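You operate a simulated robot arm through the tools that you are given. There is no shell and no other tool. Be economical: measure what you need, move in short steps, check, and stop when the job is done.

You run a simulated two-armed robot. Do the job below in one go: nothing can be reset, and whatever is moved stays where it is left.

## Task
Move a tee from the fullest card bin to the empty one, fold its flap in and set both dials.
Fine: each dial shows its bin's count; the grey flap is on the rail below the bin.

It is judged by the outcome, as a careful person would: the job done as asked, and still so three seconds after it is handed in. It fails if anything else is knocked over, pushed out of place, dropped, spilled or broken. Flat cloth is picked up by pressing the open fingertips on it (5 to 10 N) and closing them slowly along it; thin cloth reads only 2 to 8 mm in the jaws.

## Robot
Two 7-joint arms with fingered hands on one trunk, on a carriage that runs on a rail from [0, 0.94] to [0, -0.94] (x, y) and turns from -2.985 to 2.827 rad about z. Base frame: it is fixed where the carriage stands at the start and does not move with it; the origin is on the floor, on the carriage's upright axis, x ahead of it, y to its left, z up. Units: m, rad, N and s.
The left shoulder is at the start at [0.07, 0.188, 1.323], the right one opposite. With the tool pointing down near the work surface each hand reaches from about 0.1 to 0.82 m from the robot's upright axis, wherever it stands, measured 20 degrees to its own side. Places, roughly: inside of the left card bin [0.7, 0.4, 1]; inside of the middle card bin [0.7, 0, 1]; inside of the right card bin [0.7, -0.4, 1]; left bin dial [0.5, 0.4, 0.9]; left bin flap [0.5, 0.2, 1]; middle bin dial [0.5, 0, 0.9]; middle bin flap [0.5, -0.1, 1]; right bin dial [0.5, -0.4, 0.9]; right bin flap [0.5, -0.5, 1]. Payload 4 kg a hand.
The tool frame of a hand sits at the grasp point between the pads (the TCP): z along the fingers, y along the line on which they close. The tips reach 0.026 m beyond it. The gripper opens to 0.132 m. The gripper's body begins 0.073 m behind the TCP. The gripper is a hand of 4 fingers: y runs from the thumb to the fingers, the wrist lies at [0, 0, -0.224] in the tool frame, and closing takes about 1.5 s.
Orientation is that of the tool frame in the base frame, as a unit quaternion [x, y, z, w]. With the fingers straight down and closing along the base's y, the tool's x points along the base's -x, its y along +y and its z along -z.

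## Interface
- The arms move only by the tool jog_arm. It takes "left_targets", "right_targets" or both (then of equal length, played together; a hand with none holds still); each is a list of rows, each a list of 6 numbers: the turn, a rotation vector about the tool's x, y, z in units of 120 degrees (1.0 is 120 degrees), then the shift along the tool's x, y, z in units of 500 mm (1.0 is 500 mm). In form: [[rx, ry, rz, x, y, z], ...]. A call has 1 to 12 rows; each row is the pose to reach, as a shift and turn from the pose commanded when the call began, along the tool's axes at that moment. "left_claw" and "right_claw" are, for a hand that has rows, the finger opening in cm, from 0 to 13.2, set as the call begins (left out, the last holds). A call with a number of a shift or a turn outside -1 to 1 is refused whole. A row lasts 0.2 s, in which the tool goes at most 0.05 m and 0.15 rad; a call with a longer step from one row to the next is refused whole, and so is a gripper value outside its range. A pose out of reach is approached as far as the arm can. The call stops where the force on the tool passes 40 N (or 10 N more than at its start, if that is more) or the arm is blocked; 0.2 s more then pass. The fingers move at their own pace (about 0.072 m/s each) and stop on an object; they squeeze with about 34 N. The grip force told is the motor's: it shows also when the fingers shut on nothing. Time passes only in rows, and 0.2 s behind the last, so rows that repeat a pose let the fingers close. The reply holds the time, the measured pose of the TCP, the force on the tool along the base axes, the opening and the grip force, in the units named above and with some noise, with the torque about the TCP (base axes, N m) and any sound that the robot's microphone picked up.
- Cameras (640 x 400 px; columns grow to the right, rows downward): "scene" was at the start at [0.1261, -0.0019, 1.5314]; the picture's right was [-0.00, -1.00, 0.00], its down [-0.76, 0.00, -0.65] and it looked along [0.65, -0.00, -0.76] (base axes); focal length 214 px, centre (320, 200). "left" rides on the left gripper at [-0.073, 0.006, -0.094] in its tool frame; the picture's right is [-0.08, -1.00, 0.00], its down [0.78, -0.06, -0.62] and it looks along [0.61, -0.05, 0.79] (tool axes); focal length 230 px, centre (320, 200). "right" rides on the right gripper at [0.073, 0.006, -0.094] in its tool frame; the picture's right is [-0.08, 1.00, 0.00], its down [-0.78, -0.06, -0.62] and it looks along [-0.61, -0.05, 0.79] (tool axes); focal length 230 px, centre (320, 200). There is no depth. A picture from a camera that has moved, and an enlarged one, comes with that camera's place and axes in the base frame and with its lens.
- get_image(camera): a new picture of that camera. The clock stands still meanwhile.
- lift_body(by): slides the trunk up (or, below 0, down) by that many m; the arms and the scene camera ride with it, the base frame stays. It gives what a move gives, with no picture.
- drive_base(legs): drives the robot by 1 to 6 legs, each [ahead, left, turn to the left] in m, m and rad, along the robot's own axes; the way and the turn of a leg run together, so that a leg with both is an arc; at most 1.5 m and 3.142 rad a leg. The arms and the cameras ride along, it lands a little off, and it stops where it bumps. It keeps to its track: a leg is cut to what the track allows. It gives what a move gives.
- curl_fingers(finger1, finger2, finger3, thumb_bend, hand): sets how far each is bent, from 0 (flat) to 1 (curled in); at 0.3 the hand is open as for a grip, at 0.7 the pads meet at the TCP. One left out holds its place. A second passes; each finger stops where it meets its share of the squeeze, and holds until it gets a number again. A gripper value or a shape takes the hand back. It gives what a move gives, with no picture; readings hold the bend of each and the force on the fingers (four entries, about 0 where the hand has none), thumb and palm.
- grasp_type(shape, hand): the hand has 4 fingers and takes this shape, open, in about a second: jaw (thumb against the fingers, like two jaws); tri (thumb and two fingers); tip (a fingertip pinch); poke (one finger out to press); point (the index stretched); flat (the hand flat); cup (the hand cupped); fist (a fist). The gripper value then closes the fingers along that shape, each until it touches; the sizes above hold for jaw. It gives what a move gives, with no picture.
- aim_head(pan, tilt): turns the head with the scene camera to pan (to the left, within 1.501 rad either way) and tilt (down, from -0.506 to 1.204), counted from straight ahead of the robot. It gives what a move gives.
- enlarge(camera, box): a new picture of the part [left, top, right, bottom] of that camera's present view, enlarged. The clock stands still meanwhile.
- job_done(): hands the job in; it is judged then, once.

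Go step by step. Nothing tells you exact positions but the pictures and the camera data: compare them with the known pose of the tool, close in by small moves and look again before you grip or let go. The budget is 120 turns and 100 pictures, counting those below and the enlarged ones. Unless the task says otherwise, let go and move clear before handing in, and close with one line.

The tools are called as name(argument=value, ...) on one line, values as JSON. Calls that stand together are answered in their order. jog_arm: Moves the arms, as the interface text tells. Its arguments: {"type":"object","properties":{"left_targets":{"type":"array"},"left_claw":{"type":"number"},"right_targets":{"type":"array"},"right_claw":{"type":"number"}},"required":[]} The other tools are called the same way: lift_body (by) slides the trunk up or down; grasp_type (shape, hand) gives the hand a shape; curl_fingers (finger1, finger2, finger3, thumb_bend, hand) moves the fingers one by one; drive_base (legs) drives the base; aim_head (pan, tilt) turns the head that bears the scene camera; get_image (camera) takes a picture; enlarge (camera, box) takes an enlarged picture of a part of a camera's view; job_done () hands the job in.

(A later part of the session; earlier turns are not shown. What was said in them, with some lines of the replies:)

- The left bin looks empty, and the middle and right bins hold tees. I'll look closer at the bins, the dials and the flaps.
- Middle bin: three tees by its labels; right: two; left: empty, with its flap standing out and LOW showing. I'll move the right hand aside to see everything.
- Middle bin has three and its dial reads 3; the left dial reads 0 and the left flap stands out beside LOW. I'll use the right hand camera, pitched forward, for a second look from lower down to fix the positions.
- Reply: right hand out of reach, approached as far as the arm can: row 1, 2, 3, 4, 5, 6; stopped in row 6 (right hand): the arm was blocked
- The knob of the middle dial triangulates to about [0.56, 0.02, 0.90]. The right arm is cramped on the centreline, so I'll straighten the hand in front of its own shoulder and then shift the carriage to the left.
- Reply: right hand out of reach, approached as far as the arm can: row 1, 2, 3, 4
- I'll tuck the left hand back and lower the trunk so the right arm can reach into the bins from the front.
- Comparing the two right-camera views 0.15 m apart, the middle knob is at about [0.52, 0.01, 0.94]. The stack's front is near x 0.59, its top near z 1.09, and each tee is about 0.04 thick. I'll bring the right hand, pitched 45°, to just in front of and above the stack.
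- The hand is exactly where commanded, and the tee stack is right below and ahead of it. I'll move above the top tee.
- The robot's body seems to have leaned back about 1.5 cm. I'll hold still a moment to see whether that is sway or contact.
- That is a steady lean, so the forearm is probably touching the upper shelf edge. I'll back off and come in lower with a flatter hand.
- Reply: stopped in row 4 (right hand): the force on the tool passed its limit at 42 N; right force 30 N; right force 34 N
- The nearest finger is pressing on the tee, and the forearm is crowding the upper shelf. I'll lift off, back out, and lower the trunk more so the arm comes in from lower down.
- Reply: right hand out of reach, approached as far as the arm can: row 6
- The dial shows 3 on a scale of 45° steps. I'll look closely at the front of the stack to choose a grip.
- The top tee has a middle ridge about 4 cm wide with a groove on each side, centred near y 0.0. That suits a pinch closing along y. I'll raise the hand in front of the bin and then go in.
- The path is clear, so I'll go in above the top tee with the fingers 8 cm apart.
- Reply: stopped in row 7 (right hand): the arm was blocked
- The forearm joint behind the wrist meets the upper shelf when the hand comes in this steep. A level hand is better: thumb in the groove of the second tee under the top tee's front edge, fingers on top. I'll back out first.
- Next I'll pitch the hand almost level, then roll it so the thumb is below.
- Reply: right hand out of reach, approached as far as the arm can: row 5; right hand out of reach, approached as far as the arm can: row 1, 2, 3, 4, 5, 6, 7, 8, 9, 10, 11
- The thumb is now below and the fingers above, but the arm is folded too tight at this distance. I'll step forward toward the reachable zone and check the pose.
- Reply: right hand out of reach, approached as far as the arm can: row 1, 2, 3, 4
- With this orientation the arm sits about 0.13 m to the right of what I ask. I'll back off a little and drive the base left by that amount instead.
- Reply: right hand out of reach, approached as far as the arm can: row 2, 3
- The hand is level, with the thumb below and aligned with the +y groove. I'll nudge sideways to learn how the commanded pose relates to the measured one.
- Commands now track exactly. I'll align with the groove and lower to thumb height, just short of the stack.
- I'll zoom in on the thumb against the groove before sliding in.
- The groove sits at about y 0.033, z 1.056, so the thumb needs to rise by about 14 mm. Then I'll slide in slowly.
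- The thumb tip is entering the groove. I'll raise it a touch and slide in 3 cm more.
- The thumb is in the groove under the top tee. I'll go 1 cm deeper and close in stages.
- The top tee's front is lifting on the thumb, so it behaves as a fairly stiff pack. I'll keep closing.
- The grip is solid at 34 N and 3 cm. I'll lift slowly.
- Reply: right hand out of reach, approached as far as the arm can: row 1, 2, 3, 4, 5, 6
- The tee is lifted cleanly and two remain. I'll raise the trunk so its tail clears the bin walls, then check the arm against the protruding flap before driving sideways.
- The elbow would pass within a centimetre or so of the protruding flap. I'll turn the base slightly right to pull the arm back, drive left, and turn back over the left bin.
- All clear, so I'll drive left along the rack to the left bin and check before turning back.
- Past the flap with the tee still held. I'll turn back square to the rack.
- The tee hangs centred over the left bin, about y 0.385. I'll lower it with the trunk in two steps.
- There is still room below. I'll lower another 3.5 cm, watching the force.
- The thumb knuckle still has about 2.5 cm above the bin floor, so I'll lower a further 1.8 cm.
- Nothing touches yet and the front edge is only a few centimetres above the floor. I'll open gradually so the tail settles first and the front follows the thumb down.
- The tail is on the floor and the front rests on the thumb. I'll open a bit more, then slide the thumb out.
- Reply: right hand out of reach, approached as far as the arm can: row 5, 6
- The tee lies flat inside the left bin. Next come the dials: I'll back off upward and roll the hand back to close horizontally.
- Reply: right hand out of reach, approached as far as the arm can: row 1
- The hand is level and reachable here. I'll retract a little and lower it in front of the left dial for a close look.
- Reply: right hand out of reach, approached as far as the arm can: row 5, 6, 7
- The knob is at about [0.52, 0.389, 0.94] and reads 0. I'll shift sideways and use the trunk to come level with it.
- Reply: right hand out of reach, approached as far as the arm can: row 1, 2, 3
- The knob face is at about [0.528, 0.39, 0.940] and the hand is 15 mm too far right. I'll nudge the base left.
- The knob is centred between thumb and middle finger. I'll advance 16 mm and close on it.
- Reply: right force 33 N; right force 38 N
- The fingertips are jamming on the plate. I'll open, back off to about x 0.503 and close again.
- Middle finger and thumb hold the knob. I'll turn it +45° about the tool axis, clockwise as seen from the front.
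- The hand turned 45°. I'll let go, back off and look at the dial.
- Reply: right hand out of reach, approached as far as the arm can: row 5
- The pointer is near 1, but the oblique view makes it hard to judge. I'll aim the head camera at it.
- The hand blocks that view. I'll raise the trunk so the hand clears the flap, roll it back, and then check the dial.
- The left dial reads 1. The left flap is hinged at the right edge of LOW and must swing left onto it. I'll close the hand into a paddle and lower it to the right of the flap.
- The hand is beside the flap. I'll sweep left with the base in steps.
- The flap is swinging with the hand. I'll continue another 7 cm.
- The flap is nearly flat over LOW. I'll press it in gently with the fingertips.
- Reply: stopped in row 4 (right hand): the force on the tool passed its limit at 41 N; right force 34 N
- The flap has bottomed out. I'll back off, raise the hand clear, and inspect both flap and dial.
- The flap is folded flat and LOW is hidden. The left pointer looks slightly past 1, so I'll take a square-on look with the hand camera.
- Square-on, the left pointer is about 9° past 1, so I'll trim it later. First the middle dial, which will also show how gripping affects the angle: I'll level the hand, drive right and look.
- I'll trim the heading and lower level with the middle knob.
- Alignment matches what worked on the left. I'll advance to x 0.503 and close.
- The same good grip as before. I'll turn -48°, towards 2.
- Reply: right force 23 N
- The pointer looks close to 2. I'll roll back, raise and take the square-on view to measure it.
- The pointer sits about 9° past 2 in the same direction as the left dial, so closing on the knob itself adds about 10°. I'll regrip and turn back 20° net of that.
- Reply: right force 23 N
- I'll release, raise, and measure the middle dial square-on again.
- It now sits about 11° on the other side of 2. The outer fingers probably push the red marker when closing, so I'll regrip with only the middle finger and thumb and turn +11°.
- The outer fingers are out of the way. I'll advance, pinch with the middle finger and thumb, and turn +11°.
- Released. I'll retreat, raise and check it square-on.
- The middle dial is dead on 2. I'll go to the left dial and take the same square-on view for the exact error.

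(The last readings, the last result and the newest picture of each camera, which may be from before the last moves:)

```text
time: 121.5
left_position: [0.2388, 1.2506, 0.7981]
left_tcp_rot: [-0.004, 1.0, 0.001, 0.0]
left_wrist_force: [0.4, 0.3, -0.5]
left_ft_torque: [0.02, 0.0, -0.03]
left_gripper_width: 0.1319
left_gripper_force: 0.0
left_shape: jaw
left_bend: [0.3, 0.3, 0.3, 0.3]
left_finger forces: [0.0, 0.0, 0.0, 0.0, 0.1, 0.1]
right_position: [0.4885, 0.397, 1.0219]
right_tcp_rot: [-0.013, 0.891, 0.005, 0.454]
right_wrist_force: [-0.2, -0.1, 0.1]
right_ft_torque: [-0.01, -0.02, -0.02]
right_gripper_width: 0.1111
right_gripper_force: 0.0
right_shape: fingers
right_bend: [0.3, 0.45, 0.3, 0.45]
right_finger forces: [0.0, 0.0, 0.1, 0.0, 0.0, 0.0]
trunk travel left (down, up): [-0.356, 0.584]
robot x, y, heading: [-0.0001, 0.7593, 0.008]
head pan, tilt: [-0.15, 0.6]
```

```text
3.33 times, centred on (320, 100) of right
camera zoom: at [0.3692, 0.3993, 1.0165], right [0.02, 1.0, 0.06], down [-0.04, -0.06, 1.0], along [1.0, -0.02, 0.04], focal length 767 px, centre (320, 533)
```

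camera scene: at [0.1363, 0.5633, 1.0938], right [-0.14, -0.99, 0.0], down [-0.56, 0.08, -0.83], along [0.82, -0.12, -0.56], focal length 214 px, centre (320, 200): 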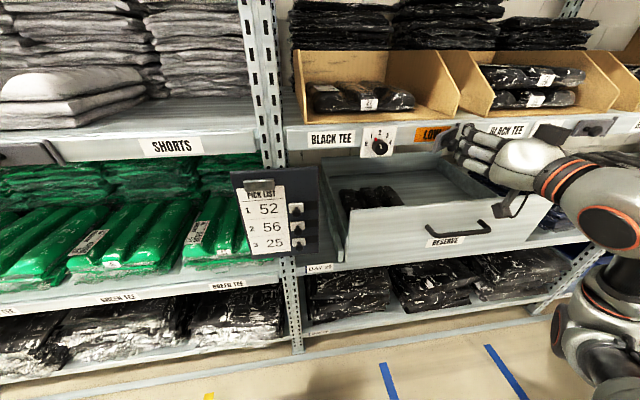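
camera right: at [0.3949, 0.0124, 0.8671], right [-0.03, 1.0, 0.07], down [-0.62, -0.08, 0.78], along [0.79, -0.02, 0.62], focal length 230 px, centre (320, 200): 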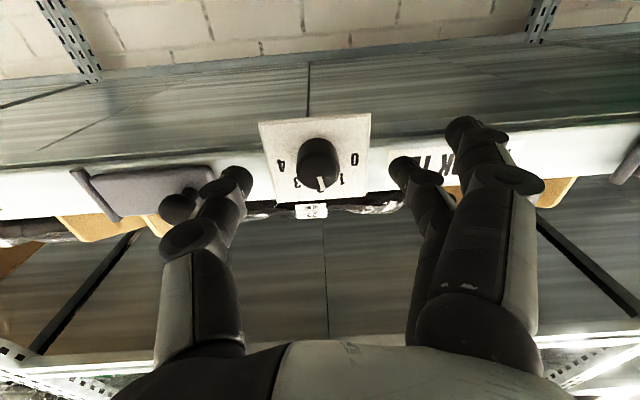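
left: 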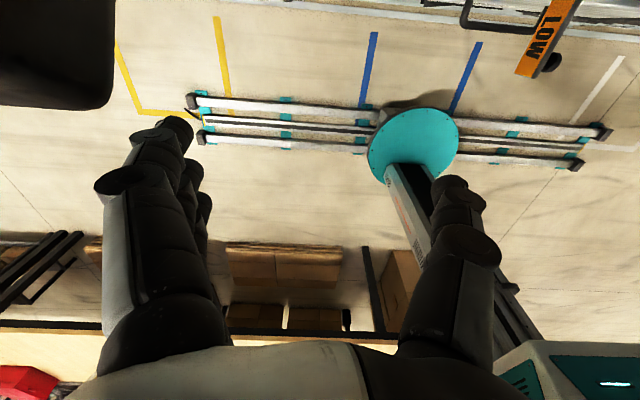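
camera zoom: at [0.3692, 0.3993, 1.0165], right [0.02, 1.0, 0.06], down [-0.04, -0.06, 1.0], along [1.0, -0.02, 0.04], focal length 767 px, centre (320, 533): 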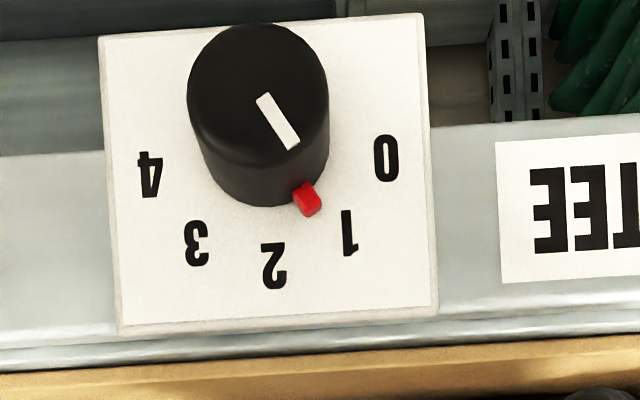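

The left pointer is about 19° past 1. I'll shift 8 mm right, level and lower, then pinch with two fingers and turn back 19°.

jog_arm(right_targets=[[0, -0.06, 0, 0, -0.008, 0], [0, -0.12, 0, 0, -0.016, 0], [0, -0.18, 0, 0, -0.016, 0], [0, -0.24, 0, 0, -0.016, 0], [0, -0.3, 0, 0, -0.016, 0]])

lift_body(by=-0.081)

get_image(camera="right")

```text
time: 122.8
left_position: [0.2387, 1.2512, 0.7973]
left_tcp_rot: [-0.004, 1.0, 0.001, 0.0]
left_wrist_force: [0.1, 0.8, 0.0]
left_ft_torque: [0.01, 0.03, 0.01]
left_gripper_width: 0.1319
left_gripper_force: 0.1
left_shape: jaw
left_bend: [0.3, 0.3, 0.3, 0.3]
left_finger forces: [0.1, 0.0, 0.1, 0.0, 0.0, 0.1]
right_position: [0.4898, 0.3894, 1.022]
right_tcp_rot: [-0.011, 0.706, 0.007, 0.708]
right_wrist_force: [0.0, -0.2, -0.2]
right_ft_torque: [0.01, 0.01, 0.02]
right_gripper_width: 0.1111
right_gripper_force: 0.1
right_shape: fingers
right_bend: [0.3, 0.45, 0.3, 0.45]
right_finger forces: [0.1, 0.0, 0.0, 0.0, 0.1, 0.0]
trunk travel left (down, up): [-0.356, 0.584]
robot x, y, heading: [-0.0016, 0.7576, 0.004]
head pan, tilt: [-0.15, 0.6]
```

```text
time: 123.9
left_position: [0.2394, 1.2512, 0.7161]
left_tcp_rot: [-0.004, 1.0, 0.001, 0.0]
left_wrist_force: [-0.2, -0.5, 0.7]
left_ft_torque: [0.01, 0.0, 0.0]
left_gripper_width: 0.1321
left_gripper_force: 0.1
left_shape: jaw
left_bend: [0.3, 0.3, 0.3, 0.3]
left_finger forces: [0.1, 0.0, 0.0, 0.1, 0.1, 0.0]
right_position: [0.4881, 0.3891, 0.9404]
right_tcp_rot: [-0.011, 0.707, 0.008, 0.707]
right_wrist_force: [1.0, -0.5, 0.2]
right_ft_torque: [-0.02, 0.0, -0.01]
right_gripper_width: 0.1112
right_gripper_force: 0.1
right_shape: fingers
right_bend: [0.3, 0.45, 0.3, 0.45]
right_finger forces: [0.0, 0.0, 0.0, 0.1, 0.0, 0.1]
trunk travel left (down, up): [-0.275, 0.665]
robot x, y, heading: [-0.0055, 0.7569, 0.009]
head pan, tilt: [-0.15, 0.6]
```

```text
11 pictures are left
camera right: at [0.3941, 0.3917, 0.8666], right [-0.03, 1.0, 0.07], down [-0.62, -0.08, 0.78], along [0.79, -0.02, 0.62], focal length 230 px, centre (320, 200)
```

right: 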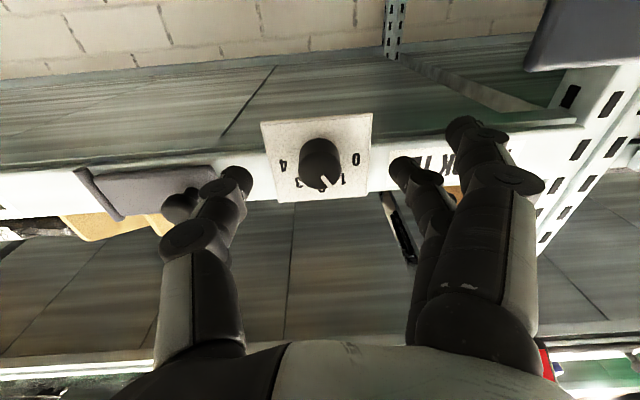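

The alignment matches the successful one. I'll pinch and turn -19°.

jog_arm(right_targets=[[0, 0, 0, 0, 0, 0.014], [0, 0, 0, 0, 0.001, 0.028], [0, 0, 0, 0, 0.001, 0.028]])

curl_fingers(hand="right", finger2=0.72, thumb_bend=0.72)

jog_arm(right_targets=[[0, 0, 0, 0, 0, 0], [0, 0, -0.055, 0, 0, 0], [0, 0, -0.11, 0, 0, 0], [0, 0, -0.158, 0, 0, 0], [0, 0, -0.158, 0, 0, 0]])

curl_fingers(hand="right", finger2=0.45, thumb_bend=0.45)

jog_arm(right_targets=[[0, 0, 0, 0, 0, -0.014], [0, 0, 0, 0, 0, -0.028]])

lift_body(by=0.08)

jog_arm(right_targets=[[0, 0, 0.055, 0, 0, 0], [0, 0, 0.11, 0, 0, 0], [0, 0, 0.158, 0, 0, 0]])

jog_arm(right_targets=[[0, 0.06, 0, 0, 0, 0], [0, 0.12, 0, 0, 0, 0], [0, 0.18, 0, 0, 0, 0], [0, 0.24, 0, 0, 0, 0], [0, 0.3, 0, 0, 0, 0]])

enlarge(camera="right", box=[240, 40, 400, 160])

```text
time: 124.7
left_position: [0.2394, 1.2507, 0.7162]
left_tcp_rot: [-0.004, 1.0, 0.001, -0.001]
left_wrist_force: [-0.4, 0.0, 0.2]
left_ft_torque: [0.03, 0.0, -0.01]
left_gripper_width: 0.1318
left_gripper_force: 0.2
left_shape: jaw
left_bend: [0.3, 0.3, 0.3, 0.3]
left_finger forces: [0.0, 0.0, 0.0, 0.1, 0.1, 0.1]
right_position: [0.5034, 0.3894, 0.9406]
right_tcp_rot: [-0.011, 0.707, 0.008, 0.707]
right_wrist_force: [-0.5, 0.0, 0.0]
right_ft_torque: [0.02, 0.0, 0.03]
right_gripper_width: 0.1111
right_gripper_force: 0.0
right_shape: fingers
right_bend: [0.3, 0.45, 0.3, 0.45]
right_finger forces: [0.1, 0.0, 0.0, 0.0, 0.1, 0.1]
trunk travel left (down, up): [-0.275, 0.665]
robot x, y, heading: [0.0002, 0.7571, 0.007]
head pan, tilt: [-0.15, 0.6]
```

```text
time: 125.7
left_position: [0.2387, 1.2508, 0.7166]
left_tcp_rot: [-0.004, 1.0, 0.001, 0.0]
left_wrist_force: [0.2, -0.3, 1.4]
left_ft_torque: [-0.01, 0.01, 0.01]
left_gripper_width: 0.1319
left_gripper_force: 0.1
left_shape: jaw
left_bend: [0.3, 0.3, 0.3, 0.3]
left_finger forces: [0.0, 0.0, 0.1, 0.0, 0.0, 0.0]
right_position: [0.5036, 0.3878, 0.9412]
right_tcp_rot: [-0.011, 0.707, 0.009, 0.707]
right_wrist_force: [4.1, -4.6, 2.3]
right_ft_torque: [-0.01, -0.04, -0.07]
right_gripper_width: 0.0811
right_gripper_force: 8.8
right_shape: fingers
right_bend: [0.3, 0.65, 0.3, 0.66]
right_finger forces: [0.0, 7.2, 0.1, 0.0, 11.3, 0.0]
trunk travel left (down, up): [-0.275, 0.665]
robot x, y, heading: [-0.0, 0.7589, 0.006]
head pan, tilt: [-0.15, 0.6]
```

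```text
time: 126.9
left_position: [0.239, 1.2524, 0.7168]
left_tcp_rot: [-0.004, 1.0, 0.001, 0.0]
left_wrist_force: [0.0, 0.7, 1.0]
left_ft_torque: [0.0, 0.02, 0.01]
left_gripper_width: 0.1318
left_gripper_force: 0.0
left_shape: jaw
left_bend: [0.3, 0.3, 0.3, 0.3]
left_finger forces: [0.1, 0.1, 0.0, 0.0, 0.1, 0.0]
right_position: [0.504, 0.3891, 0.9405]
right_tcp_rot: [-0.128, 0.695, -0.109, 0.699]
right_wrist_force: [5.8, -4.1, 3.0]
right_ft_torque: [0.01, -0.09, -0.11]
right_gripper_width: 0.0815
right_gripper_force: 8.8
right_shape: fingers
right_bend: [0.3, 0.65, 0.3, 0.66]
right_finger forces: [0.1, 6.3, 0.0, 0.0, 11.8, 0.0]
trunk travel left (down, up): [-0.275, 0.665]
robot x, y, heading: [0.0004, 0.7568, 0.006]
head pan, tilt: [-0.15, 0.6]
```

```text
time: 127.9
left_position: [0.239, 1.2518, 0.7164]
left_tcp_rot: [-0.005, 1.0, 0.001, 0.0]
left_wrist_force: [-0.6, -0.8, 0.1]
left_ft_torque: [0.01, -0.01, -0.01]
left_gripper_width: 0.1319
left_gripper_force: 0.0
left_shape: jaw
left_bend: [0.3, 0.3, 0.3, 0.3]
left_finger forces: [0.1, 0.0, 0.0, 0.0, 0.0, 0.0]
right_position: [0.5036, 0.3908, 0.9414]
right_tcp_rot: [-0.127, 0.695, -0.108, 0.699]
right_wrist_force: [0.5, -0.5, -0.7]
right_ft_torque: [0.0, -0.01, 0.0]
right_gripper_width: 0.1114
right_gripper_force: 0.0
right_shape: fingers
right_bend: [0.3, 0.45, 0.3, 0.45]
right_finger forces: [0.0, 0.0, 0.0, 0.1, 0.1, 0.0]
trunk travel left (down, up): [-0.275, 0.665]
robot x, y, heading: [0.0009, 0.7574, 0.008]
head pan, tilt: [-0.15, 0.6]
```

```text
time: 128.5
left_position: [0.2386, 1.2521, 0.7171]
left_tcp_rot: [-0.004, 1.0, 0.001, 0.0]
left_wrist_force: [0.2, 0.5, -0.5]
left_ft_torque: [-0.04, 0.04, -0.02]
left_gripper_width: 0.1318
left_gripper_force: 0.1
left_shape: jaw
left_bend: [0.3, 0.3, 0.3, 0.3]
left_finger forces: [0.0, 0.1, 0.1, 0.0, 0.1, 0.0]
right_position: [0.4891, 0.3914, 0.9406]
right_tcp_rot: [-0.128, 0.695, -0.108, 0.699]
right_wrist_force: [-1.2, -0.4, -0.2]
right_ft_torque: [-0.01, 0.0, 0.01]
right_gripper_width: 0.1109
right_gripper_force: 0.0
right_shape: fingers
right_bend: [0.3, 0.45, 0.3, 0.45]
right_finger forces: [0.0, 0.0, 0.0, 0.0, 0.0, 0.1]
trunk travel left (down, up): [-0.275, 0.665]
robot x, y, heading: [-0.0008, 0.7566, 0.007]
head pan, tilt: [-0.15, 0.6]
```

```text
time: 129.7
left_position: [0.2387, 1.2509, 0.796]
left_tcp_rot: [-0.004, 1.0, 0.002, 0.0]
left_wrist_force: [-0.1, -0.5, -0.1]
left_ft_torque: [-0.01, 0.03, -0.03]
left_gripper_width: 0.132
left_gripper_force: 0.1
left_shape: jaw
left_bend: [0.3, 0.3, 0.3, 0.3]
left_finger forces: [0.0, 0.1, 0.0, 0.1, 0.1, 0.1]
right_position: [0.4892, 0.3905, 1.0208]
right_tcp_rot: [-0.127, 0.695, -0.108, 0.699]
right_wrist_force: [-0.1, -0.1, 0.3]
right_ft_torque: [0.01, 0.0, 0.0]
right_gripper_width: 0.1114
right_gripper_force: 0.0
right_shape: fingers
right_bend: [0.3, 0.45, 0.3, 0.45]
right_finger forces: [0.1, 0.1, 0.0, 0.0, 0.0, 0.1]
trunk travel left (down, up): [-0.355, 0.585]
robot x, y, heading: [0.0005, 0.7588, 0.006]
head pan, tilt: [-0.15, 0.6]
```

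```text
time: 130.5
left_position: [0.2386, 1.2508, 0.7966]
left_tcp_rot: [-0.004, 1.0, 0.001, -0.001]
left_wrist_force: [-0.2, 0.7, -0.5]
left_ft_torque: [0.02, 0.02, -0.01]
left_gripper_width: 0.1319
left_gripper_force: 0.1
left_shape: jaw
left_bend: [0.3, 0.3, 0.3, 0.3]
left_finger forces: [0.0, 0.0, 0.1, 0.0, 0.0, 0.0]
right_position: [0.4878, 0.3907, 1.0207]
right_tcp_rot: [-0.009, 0.707, 0.009, 0.707]
right_wrist_force: [0.1, 0.1, -0.4]
right_ft_torque: [0.0, 0.0, 0.04]
right_gripper_width: 0.111
right_gripper_force: 0.1
right_shape: fingers
right_bend: [0.3, 0.45, 0.3, 0.45]
right_finger forces: [0.0, 0.0, 0.1, 0.1, 0.0, 0.0]
trunk travel left (down, up): [-0.355, 0.585]
robot x, y, heading: [-0.0023, 0.7564, 0.006]
head pan, tilt: [-0.15, 0.6]
```

```text
time: 131.7
left_position: [0.2389, 1.2507, 0.7963]
left_tcp_rot: [-0.005, 1.0, 0.001, 0.0]
left_wrist_force: [0.6, 0.1, 0.3]
left_ft_torque: [0.0, 0.01, 0.04]
left_gripper_width: 0.1321
left_gripper_force: 0.0
left_shape: jaw
left_bend: [0.3, 0.3, 0.3, 0.3]
left_finger forces: [0.1, 0.1, 0.0, 0.1, 0.0, 0.0]
right_position: [0.4872, 0.3896, 1.0209]
right_tcp_rot: [-0.013, 0.892, 0.004, 0.453]
right_wrist_force: [0.8, -0.6, -0.1]
right_ft_torque: [-0.01, 0.01, 0.01]
right_gripper_width: 0.1113
right_gripper_force: 0.0
right_shape: fingers
right_bend: [0.3, 0.45, 0.3, 0.45]
right_finger forces: [0.1, 0.1, 0.0, 0.1, 0.1, 0.0]
trunk travel left (down, up): [-0.355, 0.585]
robot x, y, heading: [0.0036, 0.7559, 0.007]
head pan, tilt: [-0.15, 0.6]
```

```text
3.33 times, centred on (320, 100) of right
camera zoom: at [0.3686, 0.3916, 1.0156], right [0.02, 1.0, 0.06], down [-0.03, -0.06, 1.0], along [1.0, -0.02, 0.03], focal length 767 px, centre (320, 533)
```

zoom: 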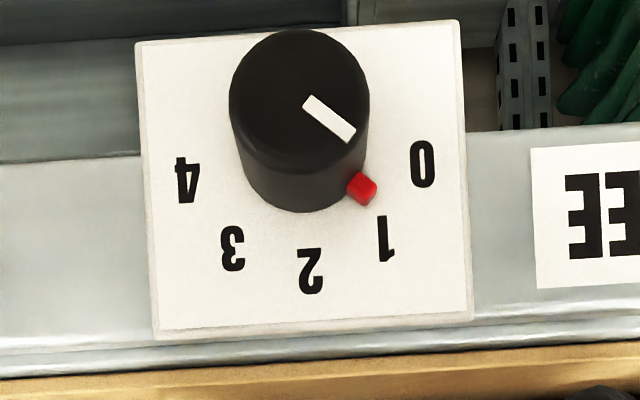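

The left dial now points squarely at 1. I'll raise the hand clear, drive aside and check everything once more.

lift_body(by=0.12)

drive_base(legs=[[0, -0.25, 0]])

get_image(camera="scene")

enlarge(camera="scene", box=[250, 90, 490, 240])

```text
time: 133.2
left_position: [0.24, 1.2512, 0.916]
left_tcp_rot: [-0.004, 1.0, 0.001, 0.0]
left_wrist_force: [-0.2, 0.0, 0.1]
left_ft_torque: [0.0, 0.01, -0.02]
left_gripper_width: 0.132
left_gripper_force: 0.1
left_shape: jaw
left_bend: [0.3, 0.3, 0.3, 0.3]
left_finger forces: [0.0, 0.1, 0.0, 0.0, 0.0, 0.0]
right_position: [0.4894, 0.3901, 1.1402]
right_tcp_rot: [-0.013, 0.891, 0.004, 0.453]
right_wrist_force: [-0.4, -0.4, 0.2]
right_ft_torque: [0.01, 0.03, 0.0]
right_gripper_width: 0.1112
right_gripper_force: 0.0
right_shape: fingers
right_bend: [0.3, 0.45, 0.3, 0.45]
right_finger forces: [0.0, 0.0, 0.0, 0.1, 0.1, 0.0]
trunk travel left (down, up): [-0.475, 0.465]
robot x, y, heading: [-0.0014, 0.7533, 0.004]
head pan, tilt: [-0.15, 0.6]
```

```text
time: 135.0
left_position: [0.2414, 1.0042, 0.916]
left_tcp_rot: [-0.001, 1.0, 0.0, 0.0]
left_wrist_force: [0.6, 0.4, 1.0]
left_ft_torque: [0.02, -0.03, 0.04]
left_gripper_width: 0.1319
left_gripper_force: 0.0
left_shape: jaw
left_bend: [0.3, 0.3, 0.3, 0.3]
left_finger forces: [0.0, 0.0, 0.0, 0.0, 0.1, 0.0]
right_position: [0.4862, 0.1399, 1.1405]
right_tcp_rot: [-0.01, 0.891, 0.003, 0.454]
right_wrist_force: [-0.1, 0.2, -0.3]
right_ft_torque: [-0.02, 0.01, 0.0]
right_gripper_width: 0.1112
right_gripper_force: 0.0
right_shape: fingers
right_bend: [0.3, 0.45, 0.3, 0.45]
right_finger forces: [0.0, 0.0, 0.0, 0.1, 0.0, 0.0]
trunk travel left (down, up): [-0.475, 0.465]
robot x, y, heading: [-0.0028, 0.5109, 0.002]
head pan, tilt: [-0.15, 0.6]
```

```text
9 pictures are left
camera scene: at [0.1362, 0.4957, 1.2288], right [-0.15, -0.99, 0.0], down [-0.56, 0.08, -0.83], along [0.82, -0.12, -0.56], focal length 214 px, centre (320, 200)
```

scene: 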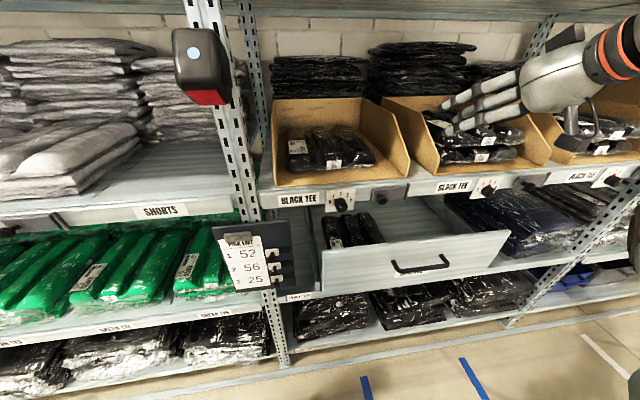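

```text
2.67 times, centred on (370, 165) of scene
camera zoom: at [0.1362, 0.4957, 1.2288], right [-0.15, -0.99, 0.0], down [-0.56, 0.08, -0.83], along [0.82, -0.12, -0.56], focal length 572 px, centre (187, 293)
```

zoom: 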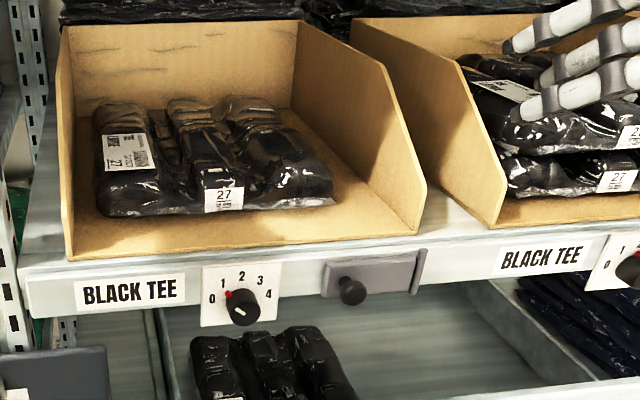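

The tee is in the left bin, its flap is folded over LOW, the dials read 1 and 2, and both hands are clear. Handing in.

job_done()

```text
The job is handed in.
```

I moved one tee from the middle bin, which held three, to the empty left bin. I folded the left bin's flap in over LOW and set the left dial to 1 and the middle dial to 2.
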